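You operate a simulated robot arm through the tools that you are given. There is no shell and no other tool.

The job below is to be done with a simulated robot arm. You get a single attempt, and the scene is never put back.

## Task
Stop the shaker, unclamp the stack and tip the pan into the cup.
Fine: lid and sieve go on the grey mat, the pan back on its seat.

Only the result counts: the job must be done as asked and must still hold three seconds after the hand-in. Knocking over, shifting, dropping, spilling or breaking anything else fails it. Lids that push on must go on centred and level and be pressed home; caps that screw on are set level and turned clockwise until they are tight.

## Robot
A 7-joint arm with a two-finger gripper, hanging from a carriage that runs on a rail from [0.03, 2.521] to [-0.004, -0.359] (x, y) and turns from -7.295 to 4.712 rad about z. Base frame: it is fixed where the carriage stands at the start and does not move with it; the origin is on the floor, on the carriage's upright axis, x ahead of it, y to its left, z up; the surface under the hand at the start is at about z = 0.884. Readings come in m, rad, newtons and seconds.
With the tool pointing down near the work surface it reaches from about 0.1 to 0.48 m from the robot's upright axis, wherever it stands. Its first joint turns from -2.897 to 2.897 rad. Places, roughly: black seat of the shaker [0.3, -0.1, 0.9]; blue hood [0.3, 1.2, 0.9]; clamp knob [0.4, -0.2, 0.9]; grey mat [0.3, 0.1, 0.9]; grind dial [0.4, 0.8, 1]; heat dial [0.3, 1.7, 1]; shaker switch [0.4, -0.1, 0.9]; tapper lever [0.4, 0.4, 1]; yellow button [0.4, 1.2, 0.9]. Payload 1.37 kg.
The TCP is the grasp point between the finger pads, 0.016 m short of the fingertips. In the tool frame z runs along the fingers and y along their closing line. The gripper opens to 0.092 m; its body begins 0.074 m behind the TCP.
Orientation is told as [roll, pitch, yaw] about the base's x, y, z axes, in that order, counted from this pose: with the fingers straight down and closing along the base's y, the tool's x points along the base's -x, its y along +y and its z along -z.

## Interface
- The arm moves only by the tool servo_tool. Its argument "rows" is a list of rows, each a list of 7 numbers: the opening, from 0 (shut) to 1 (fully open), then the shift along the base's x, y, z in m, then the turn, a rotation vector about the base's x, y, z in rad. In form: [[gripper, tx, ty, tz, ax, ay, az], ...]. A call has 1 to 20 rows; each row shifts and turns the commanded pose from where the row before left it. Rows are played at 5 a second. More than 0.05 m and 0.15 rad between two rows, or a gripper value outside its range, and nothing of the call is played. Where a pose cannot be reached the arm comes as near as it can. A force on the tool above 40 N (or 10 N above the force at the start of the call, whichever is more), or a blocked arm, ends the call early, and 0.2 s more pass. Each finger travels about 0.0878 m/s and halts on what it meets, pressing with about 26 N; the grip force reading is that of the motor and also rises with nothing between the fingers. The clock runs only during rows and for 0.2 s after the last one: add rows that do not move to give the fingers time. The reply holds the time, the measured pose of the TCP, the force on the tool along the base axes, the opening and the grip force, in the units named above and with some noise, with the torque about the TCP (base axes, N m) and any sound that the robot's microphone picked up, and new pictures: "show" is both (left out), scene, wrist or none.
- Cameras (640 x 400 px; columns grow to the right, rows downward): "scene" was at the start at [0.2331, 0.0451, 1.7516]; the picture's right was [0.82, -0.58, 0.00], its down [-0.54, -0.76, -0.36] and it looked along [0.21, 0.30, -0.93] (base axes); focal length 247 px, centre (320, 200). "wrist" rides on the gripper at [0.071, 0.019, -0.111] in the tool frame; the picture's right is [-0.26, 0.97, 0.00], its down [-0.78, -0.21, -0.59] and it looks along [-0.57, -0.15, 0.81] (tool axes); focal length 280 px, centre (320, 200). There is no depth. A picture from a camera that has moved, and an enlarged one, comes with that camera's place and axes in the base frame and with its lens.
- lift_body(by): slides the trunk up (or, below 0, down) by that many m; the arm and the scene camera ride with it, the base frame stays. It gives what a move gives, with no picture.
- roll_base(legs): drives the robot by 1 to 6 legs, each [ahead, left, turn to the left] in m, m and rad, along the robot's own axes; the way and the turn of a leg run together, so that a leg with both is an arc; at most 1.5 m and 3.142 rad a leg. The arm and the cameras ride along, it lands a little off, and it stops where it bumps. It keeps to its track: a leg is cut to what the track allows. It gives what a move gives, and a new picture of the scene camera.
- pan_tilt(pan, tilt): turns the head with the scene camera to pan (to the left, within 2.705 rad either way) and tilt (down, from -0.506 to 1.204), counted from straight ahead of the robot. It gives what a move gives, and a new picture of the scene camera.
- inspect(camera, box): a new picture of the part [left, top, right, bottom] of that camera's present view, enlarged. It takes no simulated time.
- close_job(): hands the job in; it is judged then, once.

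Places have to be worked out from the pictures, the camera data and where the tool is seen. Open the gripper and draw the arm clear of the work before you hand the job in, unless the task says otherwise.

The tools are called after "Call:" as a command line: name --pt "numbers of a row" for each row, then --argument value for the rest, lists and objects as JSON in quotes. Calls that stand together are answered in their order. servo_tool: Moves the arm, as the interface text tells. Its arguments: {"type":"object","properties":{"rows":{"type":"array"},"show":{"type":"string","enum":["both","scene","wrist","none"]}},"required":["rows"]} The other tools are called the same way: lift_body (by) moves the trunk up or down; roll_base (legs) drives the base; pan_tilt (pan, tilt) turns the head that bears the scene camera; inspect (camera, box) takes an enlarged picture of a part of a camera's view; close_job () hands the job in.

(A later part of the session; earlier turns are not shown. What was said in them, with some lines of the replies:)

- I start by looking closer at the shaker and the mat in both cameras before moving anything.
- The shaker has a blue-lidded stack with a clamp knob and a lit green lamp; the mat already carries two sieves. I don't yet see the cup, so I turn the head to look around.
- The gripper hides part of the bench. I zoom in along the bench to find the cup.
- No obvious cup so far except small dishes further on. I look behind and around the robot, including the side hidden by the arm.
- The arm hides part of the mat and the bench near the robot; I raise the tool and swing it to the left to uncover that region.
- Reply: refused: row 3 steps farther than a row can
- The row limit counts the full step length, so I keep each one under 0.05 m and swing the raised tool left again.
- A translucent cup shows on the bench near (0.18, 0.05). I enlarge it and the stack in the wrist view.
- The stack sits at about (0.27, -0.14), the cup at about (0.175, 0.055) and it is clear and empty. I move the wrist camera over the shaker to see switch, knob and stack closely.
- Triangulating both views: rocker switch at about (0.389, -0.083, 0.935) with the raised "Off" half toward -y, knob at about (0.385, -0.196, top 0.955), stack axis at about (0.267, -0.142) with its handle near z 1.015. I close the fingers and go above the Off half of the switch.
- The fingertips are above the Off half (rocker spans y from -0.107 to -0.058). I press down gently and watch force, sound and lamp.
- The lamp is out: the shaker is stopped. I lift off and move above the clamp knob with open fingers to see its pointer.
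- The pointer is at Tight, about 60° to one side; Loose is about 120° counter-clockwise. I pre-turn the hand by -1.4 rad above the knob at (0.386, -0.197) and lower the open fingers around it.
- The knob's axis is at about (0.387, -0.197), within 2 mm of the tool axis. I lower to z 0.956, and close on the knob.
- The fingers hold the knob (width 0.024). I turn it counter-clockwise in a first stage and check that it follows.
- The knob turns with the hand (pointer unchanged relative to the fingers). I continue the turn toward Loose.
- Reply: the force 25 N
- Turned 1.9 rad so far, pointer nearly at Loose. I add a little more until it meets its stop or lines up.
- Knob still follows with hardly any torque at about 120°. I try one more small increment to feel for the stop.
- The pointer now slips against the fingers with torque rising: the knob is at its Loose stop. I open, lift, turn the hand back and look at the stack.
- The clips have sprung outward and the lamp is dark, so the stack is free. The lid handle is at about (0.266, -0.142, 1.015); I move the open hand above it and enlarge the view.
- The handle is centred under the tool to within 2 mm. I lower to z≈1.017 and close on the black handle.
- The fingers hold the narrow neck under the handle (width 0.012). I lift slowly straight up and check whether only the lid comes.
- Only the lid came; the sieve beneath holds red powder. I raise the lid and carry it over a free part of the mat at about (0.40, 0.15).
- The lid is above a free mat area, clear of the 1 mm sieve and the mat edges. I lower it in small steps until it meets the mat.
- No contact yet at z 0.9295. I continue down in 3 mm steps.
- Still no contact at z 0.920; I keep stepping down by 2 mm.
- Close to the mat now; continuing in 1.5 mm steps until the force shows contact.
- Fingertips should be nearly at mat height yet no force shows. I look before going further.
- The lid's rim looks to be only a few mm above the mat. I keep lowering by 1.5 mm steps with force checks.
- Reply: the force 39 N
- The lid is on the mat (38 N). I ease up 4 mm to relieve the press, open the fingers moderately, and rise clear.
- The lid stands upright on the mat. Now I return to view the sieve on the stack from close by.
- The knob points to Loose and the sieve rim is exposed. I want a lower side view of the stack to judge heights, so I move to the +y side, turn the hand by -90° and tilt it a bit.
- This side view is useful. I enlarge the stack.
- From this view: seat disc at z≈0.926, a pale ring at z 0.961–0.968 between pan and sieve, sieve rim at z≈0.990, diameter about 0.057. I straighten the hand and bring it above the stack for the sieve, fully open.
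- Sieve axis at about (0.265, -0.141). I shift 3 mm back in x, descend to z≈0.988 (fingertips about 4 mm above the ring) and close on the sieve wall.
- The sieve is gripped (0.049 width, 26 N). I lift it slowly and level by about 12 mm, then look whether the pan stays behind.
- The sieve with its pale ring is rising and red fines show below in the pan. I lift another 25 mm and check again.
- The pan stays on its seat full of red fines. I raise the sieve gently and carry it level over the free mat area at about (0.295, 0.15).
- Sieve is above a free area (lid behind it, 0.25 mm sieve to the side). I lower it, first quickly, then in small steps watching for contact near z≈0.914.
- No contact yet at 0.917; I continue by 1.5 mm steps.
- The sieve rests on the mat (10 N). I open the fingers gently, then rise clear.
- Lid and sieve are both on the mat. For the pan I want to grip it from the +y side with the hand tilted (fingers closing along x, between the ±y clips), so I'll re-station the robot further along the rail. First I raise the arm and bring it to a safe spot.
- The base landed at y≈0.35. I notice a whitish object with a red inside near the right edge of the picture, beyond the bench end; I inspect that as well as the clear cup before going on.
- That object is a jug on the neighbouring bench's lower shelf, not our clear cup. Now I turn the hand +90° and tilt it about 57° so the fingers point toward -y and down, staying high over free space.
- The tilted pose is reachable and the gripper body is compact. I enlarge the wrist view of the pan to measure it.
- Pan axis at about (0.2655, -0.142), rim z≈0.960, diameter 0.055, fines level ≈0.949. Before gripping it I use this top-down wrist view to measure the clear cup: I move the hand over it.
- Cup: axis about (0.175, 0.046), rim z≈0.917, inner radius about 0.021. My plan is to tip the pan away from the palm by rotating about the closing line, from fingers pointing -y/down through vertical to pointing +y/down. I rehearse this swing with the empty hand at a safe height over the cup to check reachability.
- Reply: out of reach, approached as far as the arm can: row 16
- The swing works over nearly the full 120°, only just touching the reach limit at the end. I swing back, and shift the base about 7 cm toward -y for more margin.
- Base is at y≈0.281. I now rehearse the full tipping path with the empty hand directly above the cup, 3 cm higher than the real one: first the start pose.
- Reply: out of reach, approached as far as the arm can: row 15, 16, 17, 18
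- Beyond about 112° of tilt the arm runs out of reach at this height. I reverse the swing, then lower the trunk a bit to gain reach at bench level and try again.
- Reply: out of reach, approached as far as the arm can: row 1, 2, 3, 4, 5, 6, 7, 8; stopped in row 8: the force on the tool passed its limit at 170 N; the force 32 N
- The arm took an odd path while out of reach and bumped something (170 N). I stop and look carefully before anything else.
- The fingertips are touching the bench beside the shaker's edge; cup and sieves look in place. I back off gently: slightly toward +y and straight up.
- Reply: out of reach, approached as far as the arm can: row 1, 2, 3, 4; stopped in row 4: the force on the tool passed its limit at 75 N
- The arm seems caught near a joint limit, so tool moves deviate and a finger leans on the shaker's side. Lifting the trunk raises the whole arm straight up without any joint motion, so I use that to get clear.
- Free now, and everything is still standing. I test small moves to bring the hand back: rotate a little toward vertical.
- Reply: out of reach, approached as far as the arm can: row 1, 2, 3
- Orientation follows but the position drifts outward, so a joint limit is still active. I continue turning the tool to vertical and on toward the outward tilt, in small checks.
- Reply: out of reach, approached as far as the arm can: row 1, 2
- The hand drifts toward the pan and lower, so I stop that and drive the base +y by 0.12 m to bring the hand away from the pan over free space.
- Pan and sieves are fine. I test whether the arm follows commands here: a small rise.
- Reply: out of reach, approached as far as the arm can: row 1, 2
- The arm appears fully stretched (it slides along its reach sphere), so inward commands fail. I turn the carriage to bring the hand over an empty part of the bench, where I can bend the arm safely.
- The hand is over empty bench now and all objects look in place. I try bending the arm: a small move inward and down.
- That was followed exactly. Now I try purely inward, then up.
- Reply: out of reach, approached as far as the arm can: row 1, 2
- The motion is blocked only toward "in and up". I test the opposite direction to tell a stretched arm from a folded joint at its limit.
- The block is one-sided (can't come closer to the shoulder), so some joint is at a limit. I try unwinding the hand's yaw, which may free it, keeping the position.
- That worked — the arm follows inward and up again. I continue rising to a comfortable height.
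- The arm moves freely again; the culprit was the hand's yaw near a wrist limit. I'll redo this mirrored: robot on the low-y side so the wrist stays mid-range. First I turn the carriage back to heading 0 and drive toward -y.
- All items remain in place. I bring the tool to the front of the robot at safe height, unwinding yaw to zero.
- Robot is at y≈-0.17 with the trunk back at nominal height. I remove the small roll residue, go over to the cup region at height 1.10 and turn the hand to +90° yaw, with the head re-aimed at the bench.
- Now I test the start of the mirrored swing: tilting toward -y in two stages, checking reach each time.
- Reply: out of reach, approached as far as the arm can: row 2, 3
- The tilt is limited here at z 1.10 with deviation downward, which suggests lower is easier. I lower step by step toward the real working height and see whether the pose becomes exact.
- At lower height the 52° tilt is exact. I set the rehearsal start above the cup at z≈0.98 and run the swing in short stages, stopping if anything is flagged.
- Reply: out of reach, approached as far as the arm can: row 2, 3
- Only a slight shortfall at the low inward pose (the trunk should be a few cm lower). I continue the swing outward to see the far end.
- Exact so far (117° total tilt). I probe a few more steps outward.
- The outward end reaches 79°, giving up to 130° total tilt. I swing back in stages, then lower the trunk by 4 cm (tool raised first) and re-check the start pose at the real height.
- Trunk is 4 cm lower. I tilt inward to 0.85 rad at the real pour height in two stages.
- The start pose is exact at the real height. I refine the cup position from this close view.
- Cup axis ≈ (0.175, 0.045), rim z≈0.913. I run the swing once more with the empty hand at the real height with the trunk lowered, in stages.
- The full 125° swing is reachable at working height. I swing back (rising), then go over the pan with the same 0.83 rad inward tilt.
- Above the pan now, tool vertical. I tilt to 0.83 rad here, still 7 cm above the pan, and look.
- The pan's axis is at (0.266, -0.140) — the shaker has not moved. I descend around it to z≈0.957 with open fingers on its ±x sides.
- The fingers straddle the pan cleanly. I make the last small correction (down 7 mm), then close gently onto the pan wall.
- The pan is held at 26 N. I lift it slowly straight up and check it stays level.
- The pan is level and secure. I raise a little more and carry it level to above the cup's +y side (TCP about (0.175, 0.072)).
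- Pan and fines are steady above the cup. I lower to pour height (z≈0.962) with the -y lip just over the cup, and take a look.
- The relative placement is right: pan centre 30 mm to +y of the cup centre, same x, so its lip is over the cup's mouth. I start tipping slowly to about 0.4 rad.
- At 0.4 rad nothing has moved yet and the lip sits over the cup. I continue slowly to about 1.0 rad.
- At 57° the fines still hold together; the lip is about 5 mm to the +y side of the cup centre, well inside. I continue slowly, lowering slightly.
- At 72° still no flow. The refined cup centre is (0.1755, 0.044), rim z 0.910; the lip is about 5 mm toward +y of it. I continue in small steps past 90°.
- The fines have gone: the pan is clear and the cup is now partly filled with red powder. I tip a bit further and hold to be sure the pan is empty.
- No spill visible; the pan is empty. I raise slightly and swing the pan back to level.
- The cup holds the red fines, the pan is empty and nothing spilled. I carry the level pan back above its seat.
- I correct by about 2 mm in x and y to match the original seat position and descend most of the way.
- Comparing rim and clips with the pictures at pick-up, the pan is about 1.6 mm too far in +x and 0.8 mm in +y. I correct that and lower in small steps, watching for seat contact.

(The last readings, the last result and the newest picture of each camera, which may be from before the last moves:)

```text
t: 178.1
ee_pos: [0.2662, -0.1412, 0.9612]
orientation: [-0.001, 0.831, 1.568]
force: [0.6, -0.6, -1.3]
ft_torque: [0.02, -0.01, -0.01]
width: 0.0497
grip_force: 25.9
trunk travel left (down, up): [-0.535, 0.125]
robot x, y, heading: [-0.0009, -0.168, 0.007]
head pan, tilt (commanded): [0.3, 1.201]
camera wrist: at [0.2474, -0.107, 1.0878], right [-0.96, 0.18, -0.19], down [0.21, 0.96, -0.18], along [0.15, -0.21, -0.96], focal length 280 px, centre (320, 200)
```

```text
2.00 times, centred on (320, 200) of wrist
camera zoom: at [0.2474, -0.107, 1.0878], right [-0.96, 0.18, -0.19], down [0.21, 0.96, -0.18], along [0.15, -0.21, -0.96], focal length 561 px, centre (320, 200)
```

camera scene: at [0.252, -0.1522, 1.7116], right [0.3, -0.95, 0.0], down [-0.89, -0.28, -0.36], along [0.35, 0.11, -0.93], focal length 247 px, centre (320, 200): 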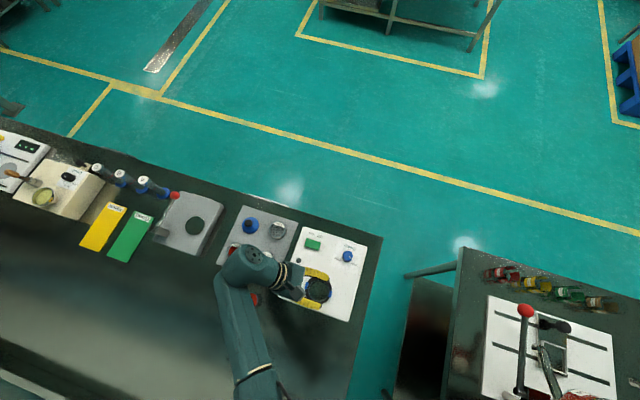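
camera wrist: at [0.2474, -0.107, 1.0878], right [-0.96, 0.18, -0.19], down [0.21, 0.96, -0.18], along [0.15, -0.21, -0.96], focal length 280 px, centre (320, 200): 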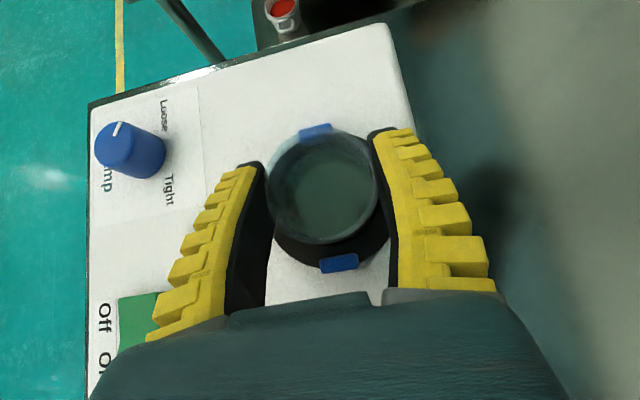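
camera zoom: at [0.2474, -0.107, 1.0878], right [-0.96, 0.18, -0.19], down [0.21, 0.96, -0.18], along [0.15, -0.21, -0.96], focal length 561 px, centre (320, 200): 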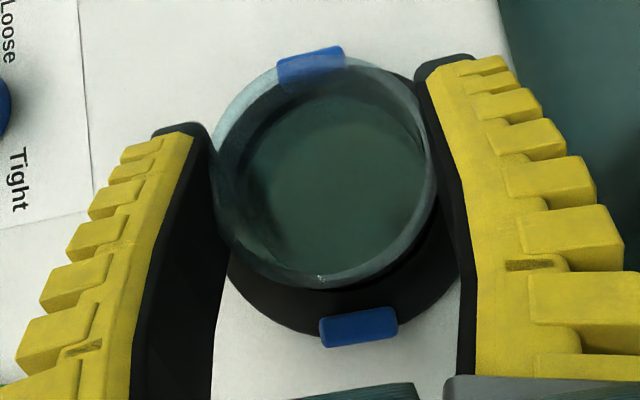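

About 1 mm left in x; I correct it and lower the last 4 mm in small steps.

Call:
servo_tool --pt "0.25 -0.0009 0.0003 -0.0015 0 0 0" --pt "0.25 0 0 -0.0015 0 0 0" --pt "0.25 0 0 0 0 0 0" --show "none"

Call:
servo_tool --pt "0.25 0 0 -0.001 0 0 0" --pt "0.25 0 0 0 0 0 0" --show "wrist"

Call:
inspect --camera "wrist" --box '[200, 100, 440, 300]'

```text
t: 178.8
ee_pos: [0.2649, -0.1408, 0.9587]
orientation: [-0.001, 0.831, 1.571]
force: [-0.5, 0.3, -1.2]
ft_torque: [-0.01, -0.01, 0.02]
width: 0.0498
grip_force: 25.9
trunk travel left (down, up): [-0.535, 0.125]
robot x, y, heading: [-0.0026, -0.1697, 0.012]
head pan, tilt (commanded): [0.3, 1.201]
```

```text
t: 179.4
ee_pos: [0.2654, -0.14, 0.9577]
orientation: [0.0, 0.832, 1.569]
force: [-3.6, -1.8, 10.6]
ft_torque: [0.05, -0.14, 0.0]
width: 0.05
grip_force: 26.2
trunk travel left (down, up): [-0.535, 0.125]
robot x, y, heading: [-0.0022, -0.171, 0.009]
head pan, tilt (commanded): [0.3, 1.201]
camera wrist: at [0.2465, -0.1059, 1.0852], right [-0.96, 0.18, -0.19], down [0.21, 0.96, -0.18], along [0.15, -0.22, -0.96], focal length 280 px, centre (320, 200)
```

wrist: 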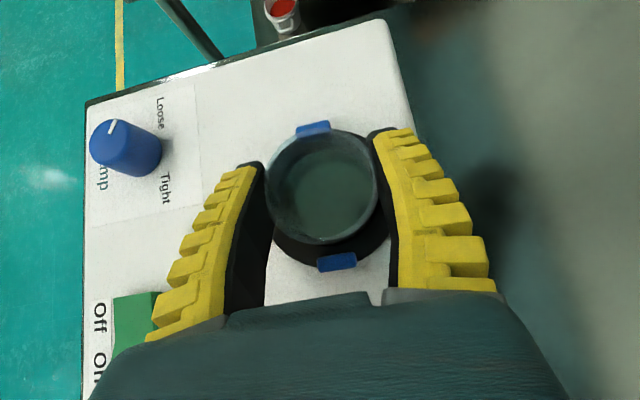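

```text
2.00 times, centred on (320, 200) of wrist
camera zoom: at [0.2465, -0.1059, 1.0852], right [-0.96, 0.18, -0.19], down [0.21, 0.96, -0.18], along [0.15, -0.22, -0.96], focal length 561 px, centre (320, 200)
```

zoom: 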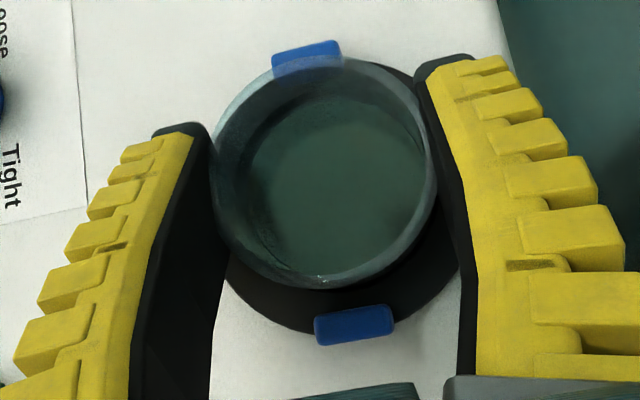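

Seat contact (about 10 N up), clip positions in view match the pick-up picture. I open the fingers gradually and check that the pan stands level.

Call:
servo_tool --pt "0.5 0 0 0 0 0 0" --pt "0.58 0 0 0 0 0 0" --pt "0.65 0 0 0 0 0 0" --pt "0.75 0 0 0 0 0 0" --pt "0.9 0 0 0 0 0 0" --pt "0.9 0 0 0 0 0 0" --show "both"

Call:
inspect --camera "wrist" --box '[200, 100, 440, 300]'

Call:
inspect --camera "scene" --box '[290, 260, 350, 310]'

```text
t: 180.8
ee_pos: [0.2655, -0.1399, 0.9588]
orientation: [0.0, 0.831, 1.569]
force: [-0.5, -0.5, -0.1]
ft_torque: [-0.04, -0.02, -0.01]
width: 0.0834
grip_force: 0.4
trunk travel left (down, up): [-0.535, 0.125]
robot x, y, heading: [-0.0, -0.1673, 0.008]
head pan, tilt (commanded): [0.3, 1.201]
camera scene: at [0.2521, -0.1522, 1.7116], right [0.3, -0.95, 0.0], down [-0.89, -0.28, -0.36], along [0.35, 0.11, -0.93], focal length 247 px, centre (320, 200)
camera wrist: at [0.2465, -0.1057, 1.0846], right [-0.96, 0.18, -0.19], down [0.21, 0.96, -0.18], along [0.15, -0.21, -0.96], focal length 280 px, centre (320, 200)
```

scene: 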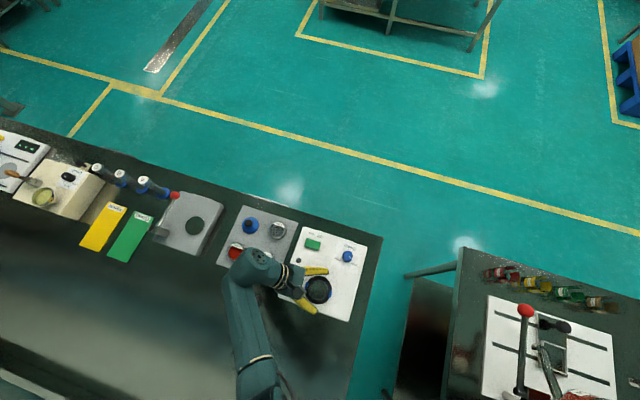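
wrist: 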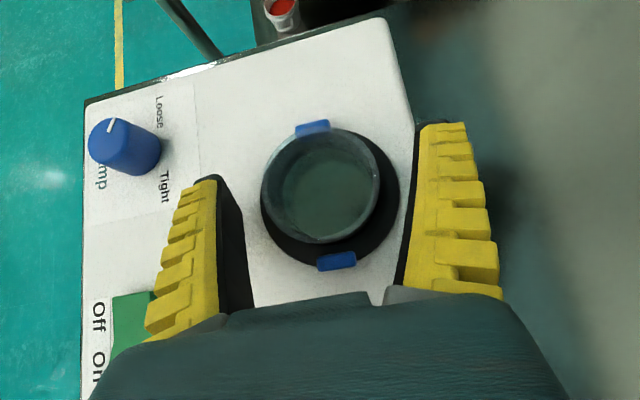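

```text
2.00 times, centred on (320, 200) of wrist
camera zoom: at [0.2465, -0.1057, 1.0846], right [-0.96, 0.18, -0.19], down [0.21, 0.96, -0.18], along [0.15, -0.21, -0.96], focal length 561 px, centre (320, 200)
```

zoom: 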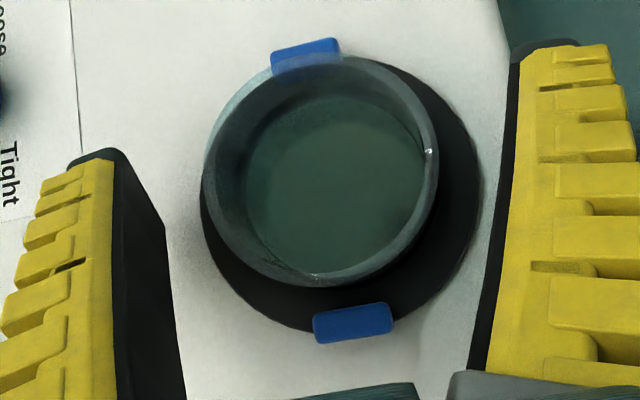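

```text
8.00 times, centred on (320, 285) of scene
camera zoom: at [0.2521, -0.1522, 1.7116], right [0.3, -0.95, 0.0], down [-0.89, -0.28, -0.36], along [0.35, 0.11, -0.93], focal length 1978 px, centre (320, -480)
```

zoom: 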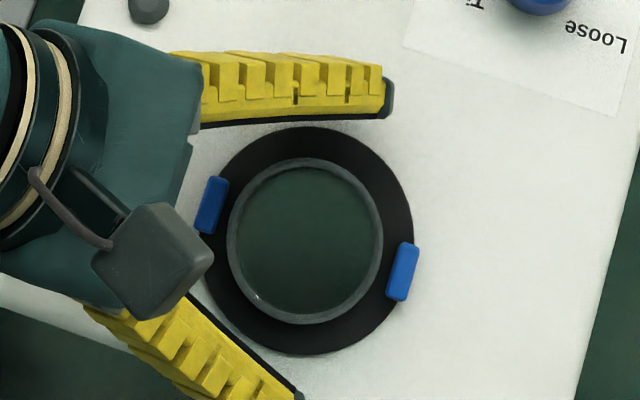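

The pan stands concentric and level on its seat at the same rim height as before. I withdraw straight up with open fingers and untilt the hand.

Call:
servo_tool --pt "0.9 0 0 0.01 0 0 0" --pt "0.9 0 0 0.02 0 0 0" --pt "0.9 0 0 0.03 0 0 0" --pt "0.9 0 0 0.02 0.14 0 0" --pt "0.9 0 0 0.01 0.14 0 0" --pt "0.9 0 0 0.01 0.14 0 0" --pt "0.9 0 0 0.01 0.14 0 0" --pt "0.9 0 0 0.01 0.14 0 0" --pt "0.9 0 0 0.01 0.13 0 0" --pt "0.9 0 0 0 0 0 0" --show "both"

```text
t: 183.1
ee_pos: [0.2657, -0.1394, 1.0868]
orientation: [0.0, 0.0, 1.571]
force: [-0.3, 0.3, -0.1]
ft_torque: [0.04, 0.02, -0.02]
width: 0.0837
grip_force: 0.5
trunk travel left (down, up): [-0.535, 0.125]
robot x, y, heading: [0.0041, -0.1715, 0.003]
head pan, tilt (commanded): [0.3, 1.201]
camera scene: at [0.2521, -0.1522, 1.7116], right [0.3, -0.95, 0.0], down [-0.89, -0.28, -0.36], along [0.35, 0.11, -0.93], focal length 247 px, centre (320, 200)
camera wrist: at [0.2463, -0.2106, 1.1972], right [-0.96, 0.26, 0.0], down [0.21, 0.78, 0.59], along [0.15, 0.57, -0.81], focal length 280 px, centre (320, 200)
```

scene: 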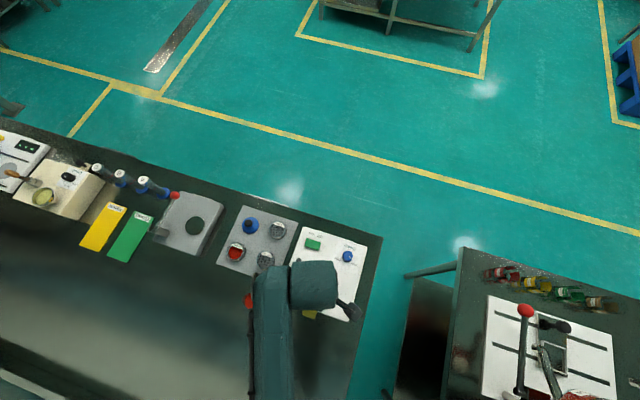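
wrist: 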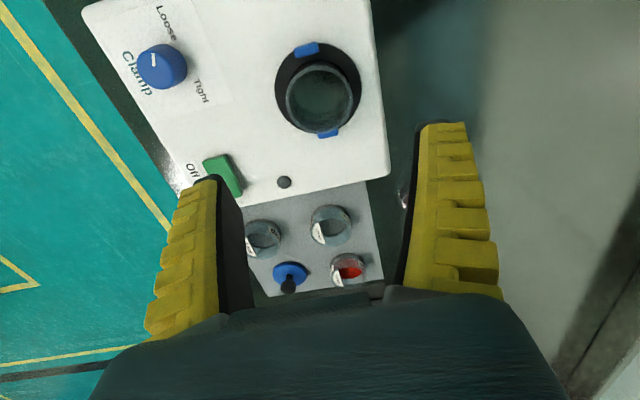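

I draw the arm back toward the robot, away from the work, unwinding the yaw.

Call:
servo_tool --pt "0.9 0 0 0.02 0 0 -0.14" --pt "0.9 0 -0.005 0.02 0 0 -0.14" --pt "0.9 -0.01 -0.01 0.01 0 0 -0.14" --pt "0.9 -0.015 -0.01 0 0 0 -0.14" --pt "0.9 -0.02 -0.01 0 0 0 -0.14" --pt "0.9 -0.02 -0.01 0 0 0 -0.14" --pt "0.9 -0.02 -0.01 0 0 0 -0.14" --pt "0.9 -0.02 -0.01 0 0 0 -0.14" --pt "0.9 -0.01 -0.01 0 0 0 -0.14" --pt "0.9 -0.01 -0.01 0 0 0 -0.14" --pt "0.9 0 0 0 0 0 -0.14" --pt "0.9 0 0 0 0 0 0" --show "both"

Call:
inspect --camera "scene" --box '[180, 190, 400, 340]'

```text
t: 185.7
ee_pos: [0.14, -0.2253, 1.1381]
orientation: [0.002, 0.0, 0.027]
force: [-0.2, -0.1, 0.3]
ft_torque: [-0.03, -0.03, -0.01]
width: 0.0838
grip_force: 0.4
trunk travel left (down, up): [-0.535, 0.125]
robot x, y, heading: [-0.0049, -0.1689, 0.009]
head pan, tilt (commanded): [0.3, 1.201]
camera scene: at [0.2521, -0.1522, 1.7116], right [0.3, -0.95, 0.0], down [-0.89, -0.28, -0.36], along [0.35, 0.11, -0.93], focal length 247 px, centre (320, 200)
camera wrist: at [0.0698, -0.2082, 1.2492], right [0.23, 0.97, 0.0], down [0.79, -0.19, 0.59], along [0.57, -0.14, -0.81], focal length 280 px, centre (320, 200)
```

scene: 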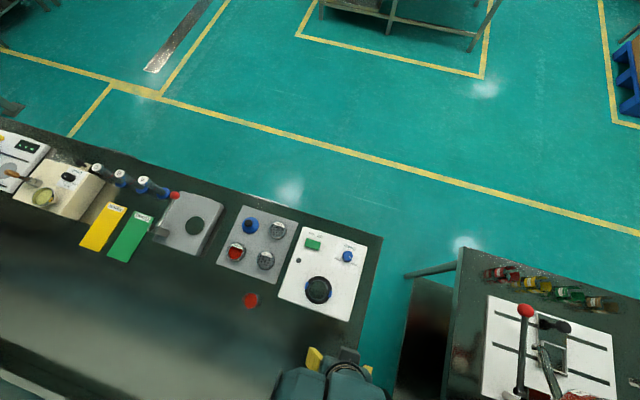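
wrist: 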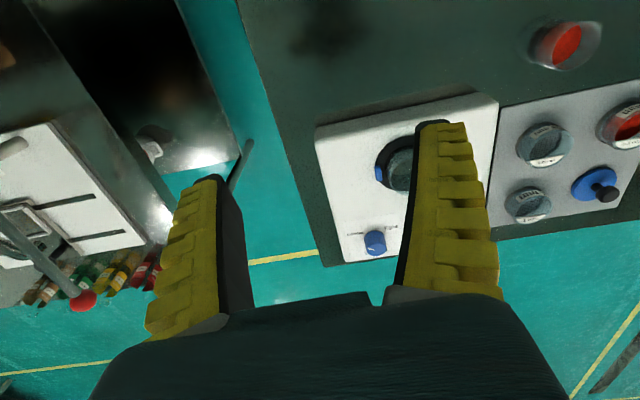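

```text
2.67 times, centred on (290, 265) of scene
camera zoom: at [0.2521, -0.1522, 1.7116], right [0.3, -0.95, 0.0], down [-0.89, -0.28, -0.36], along [0.35, 0.11, -0.93], focal length 659 px, centre (400, 27)
```

zoom: 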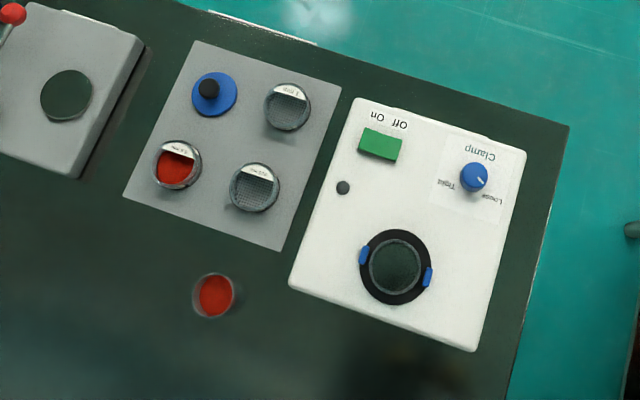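

Everything looks in place: lamp dark, knob at Loose, lid and sieve on the mat, fines in the cup, pan on its seat. One last close look at pan and cup before handing in.

Call:
inspect --camera "scene" --box '[290, 260, 350, 310]'

Call:
inspect --camera "scene" --box '[220, 200, 300, 320]'

```text
8.00 times, centred on (320, 285) of scene
camera zoom: at [0.2521, -0.1522, 1.7116], right [0.3, -0.95, 0.0], down [-0.89, -0.28, -0.36], along [0.35, 0.11, -0.93], focal length 1978 px, centre (320, -480)
```

zoom: 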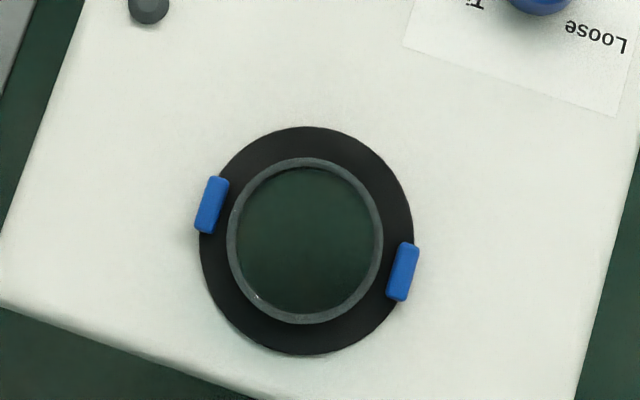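

```text
3.33 times, centred on (260, 260) of scene
camera zoom: at [0.2521, -0.1522, 1.7116], right [0.3, -0.95, 0.0], down [-0.89, -0.28, -0.36], along [0.35, 0.11, -0.93], focal length 824 px, centre (520, 0)
```

zoom: 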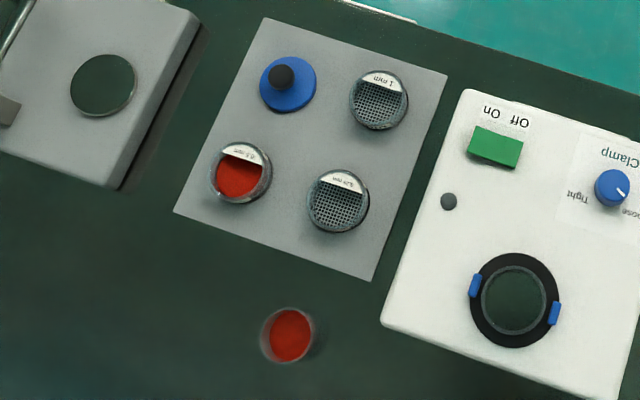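

All done: shaker off, clamp loose, lid and sieve on the mat, fines in the cup, pan seated, gripper open and arm clear. I hand the job in.

Call:
close_job

```text
The job is handed in.
```

The job is done and handed in. I don't have the judge's result yet.

- **Shaker:** it is switched off and its lamp is dark.
- **Clamp:** the knob is turned to its Loose stop and the clips are open.
- **Lid and sieve:** both stand upright on the grey mat. The 0.5 mm sieve still holds its coarse red powder.
- **Pan:** the fines are in the clear cup with no spill visible. The empty pan is back on its seat, level and centred.
- **Arm:** the gripper is open and the arm is clear of the work.

**Collision:** while rehearsing the tipping motion with an empty hand, the arm lost reach and bumped the bench and the shaker's side, peaking at 170 N. In the pictures afterwards nothing had been knocked over. The pan seat measured in the same place to within about 2 mm.
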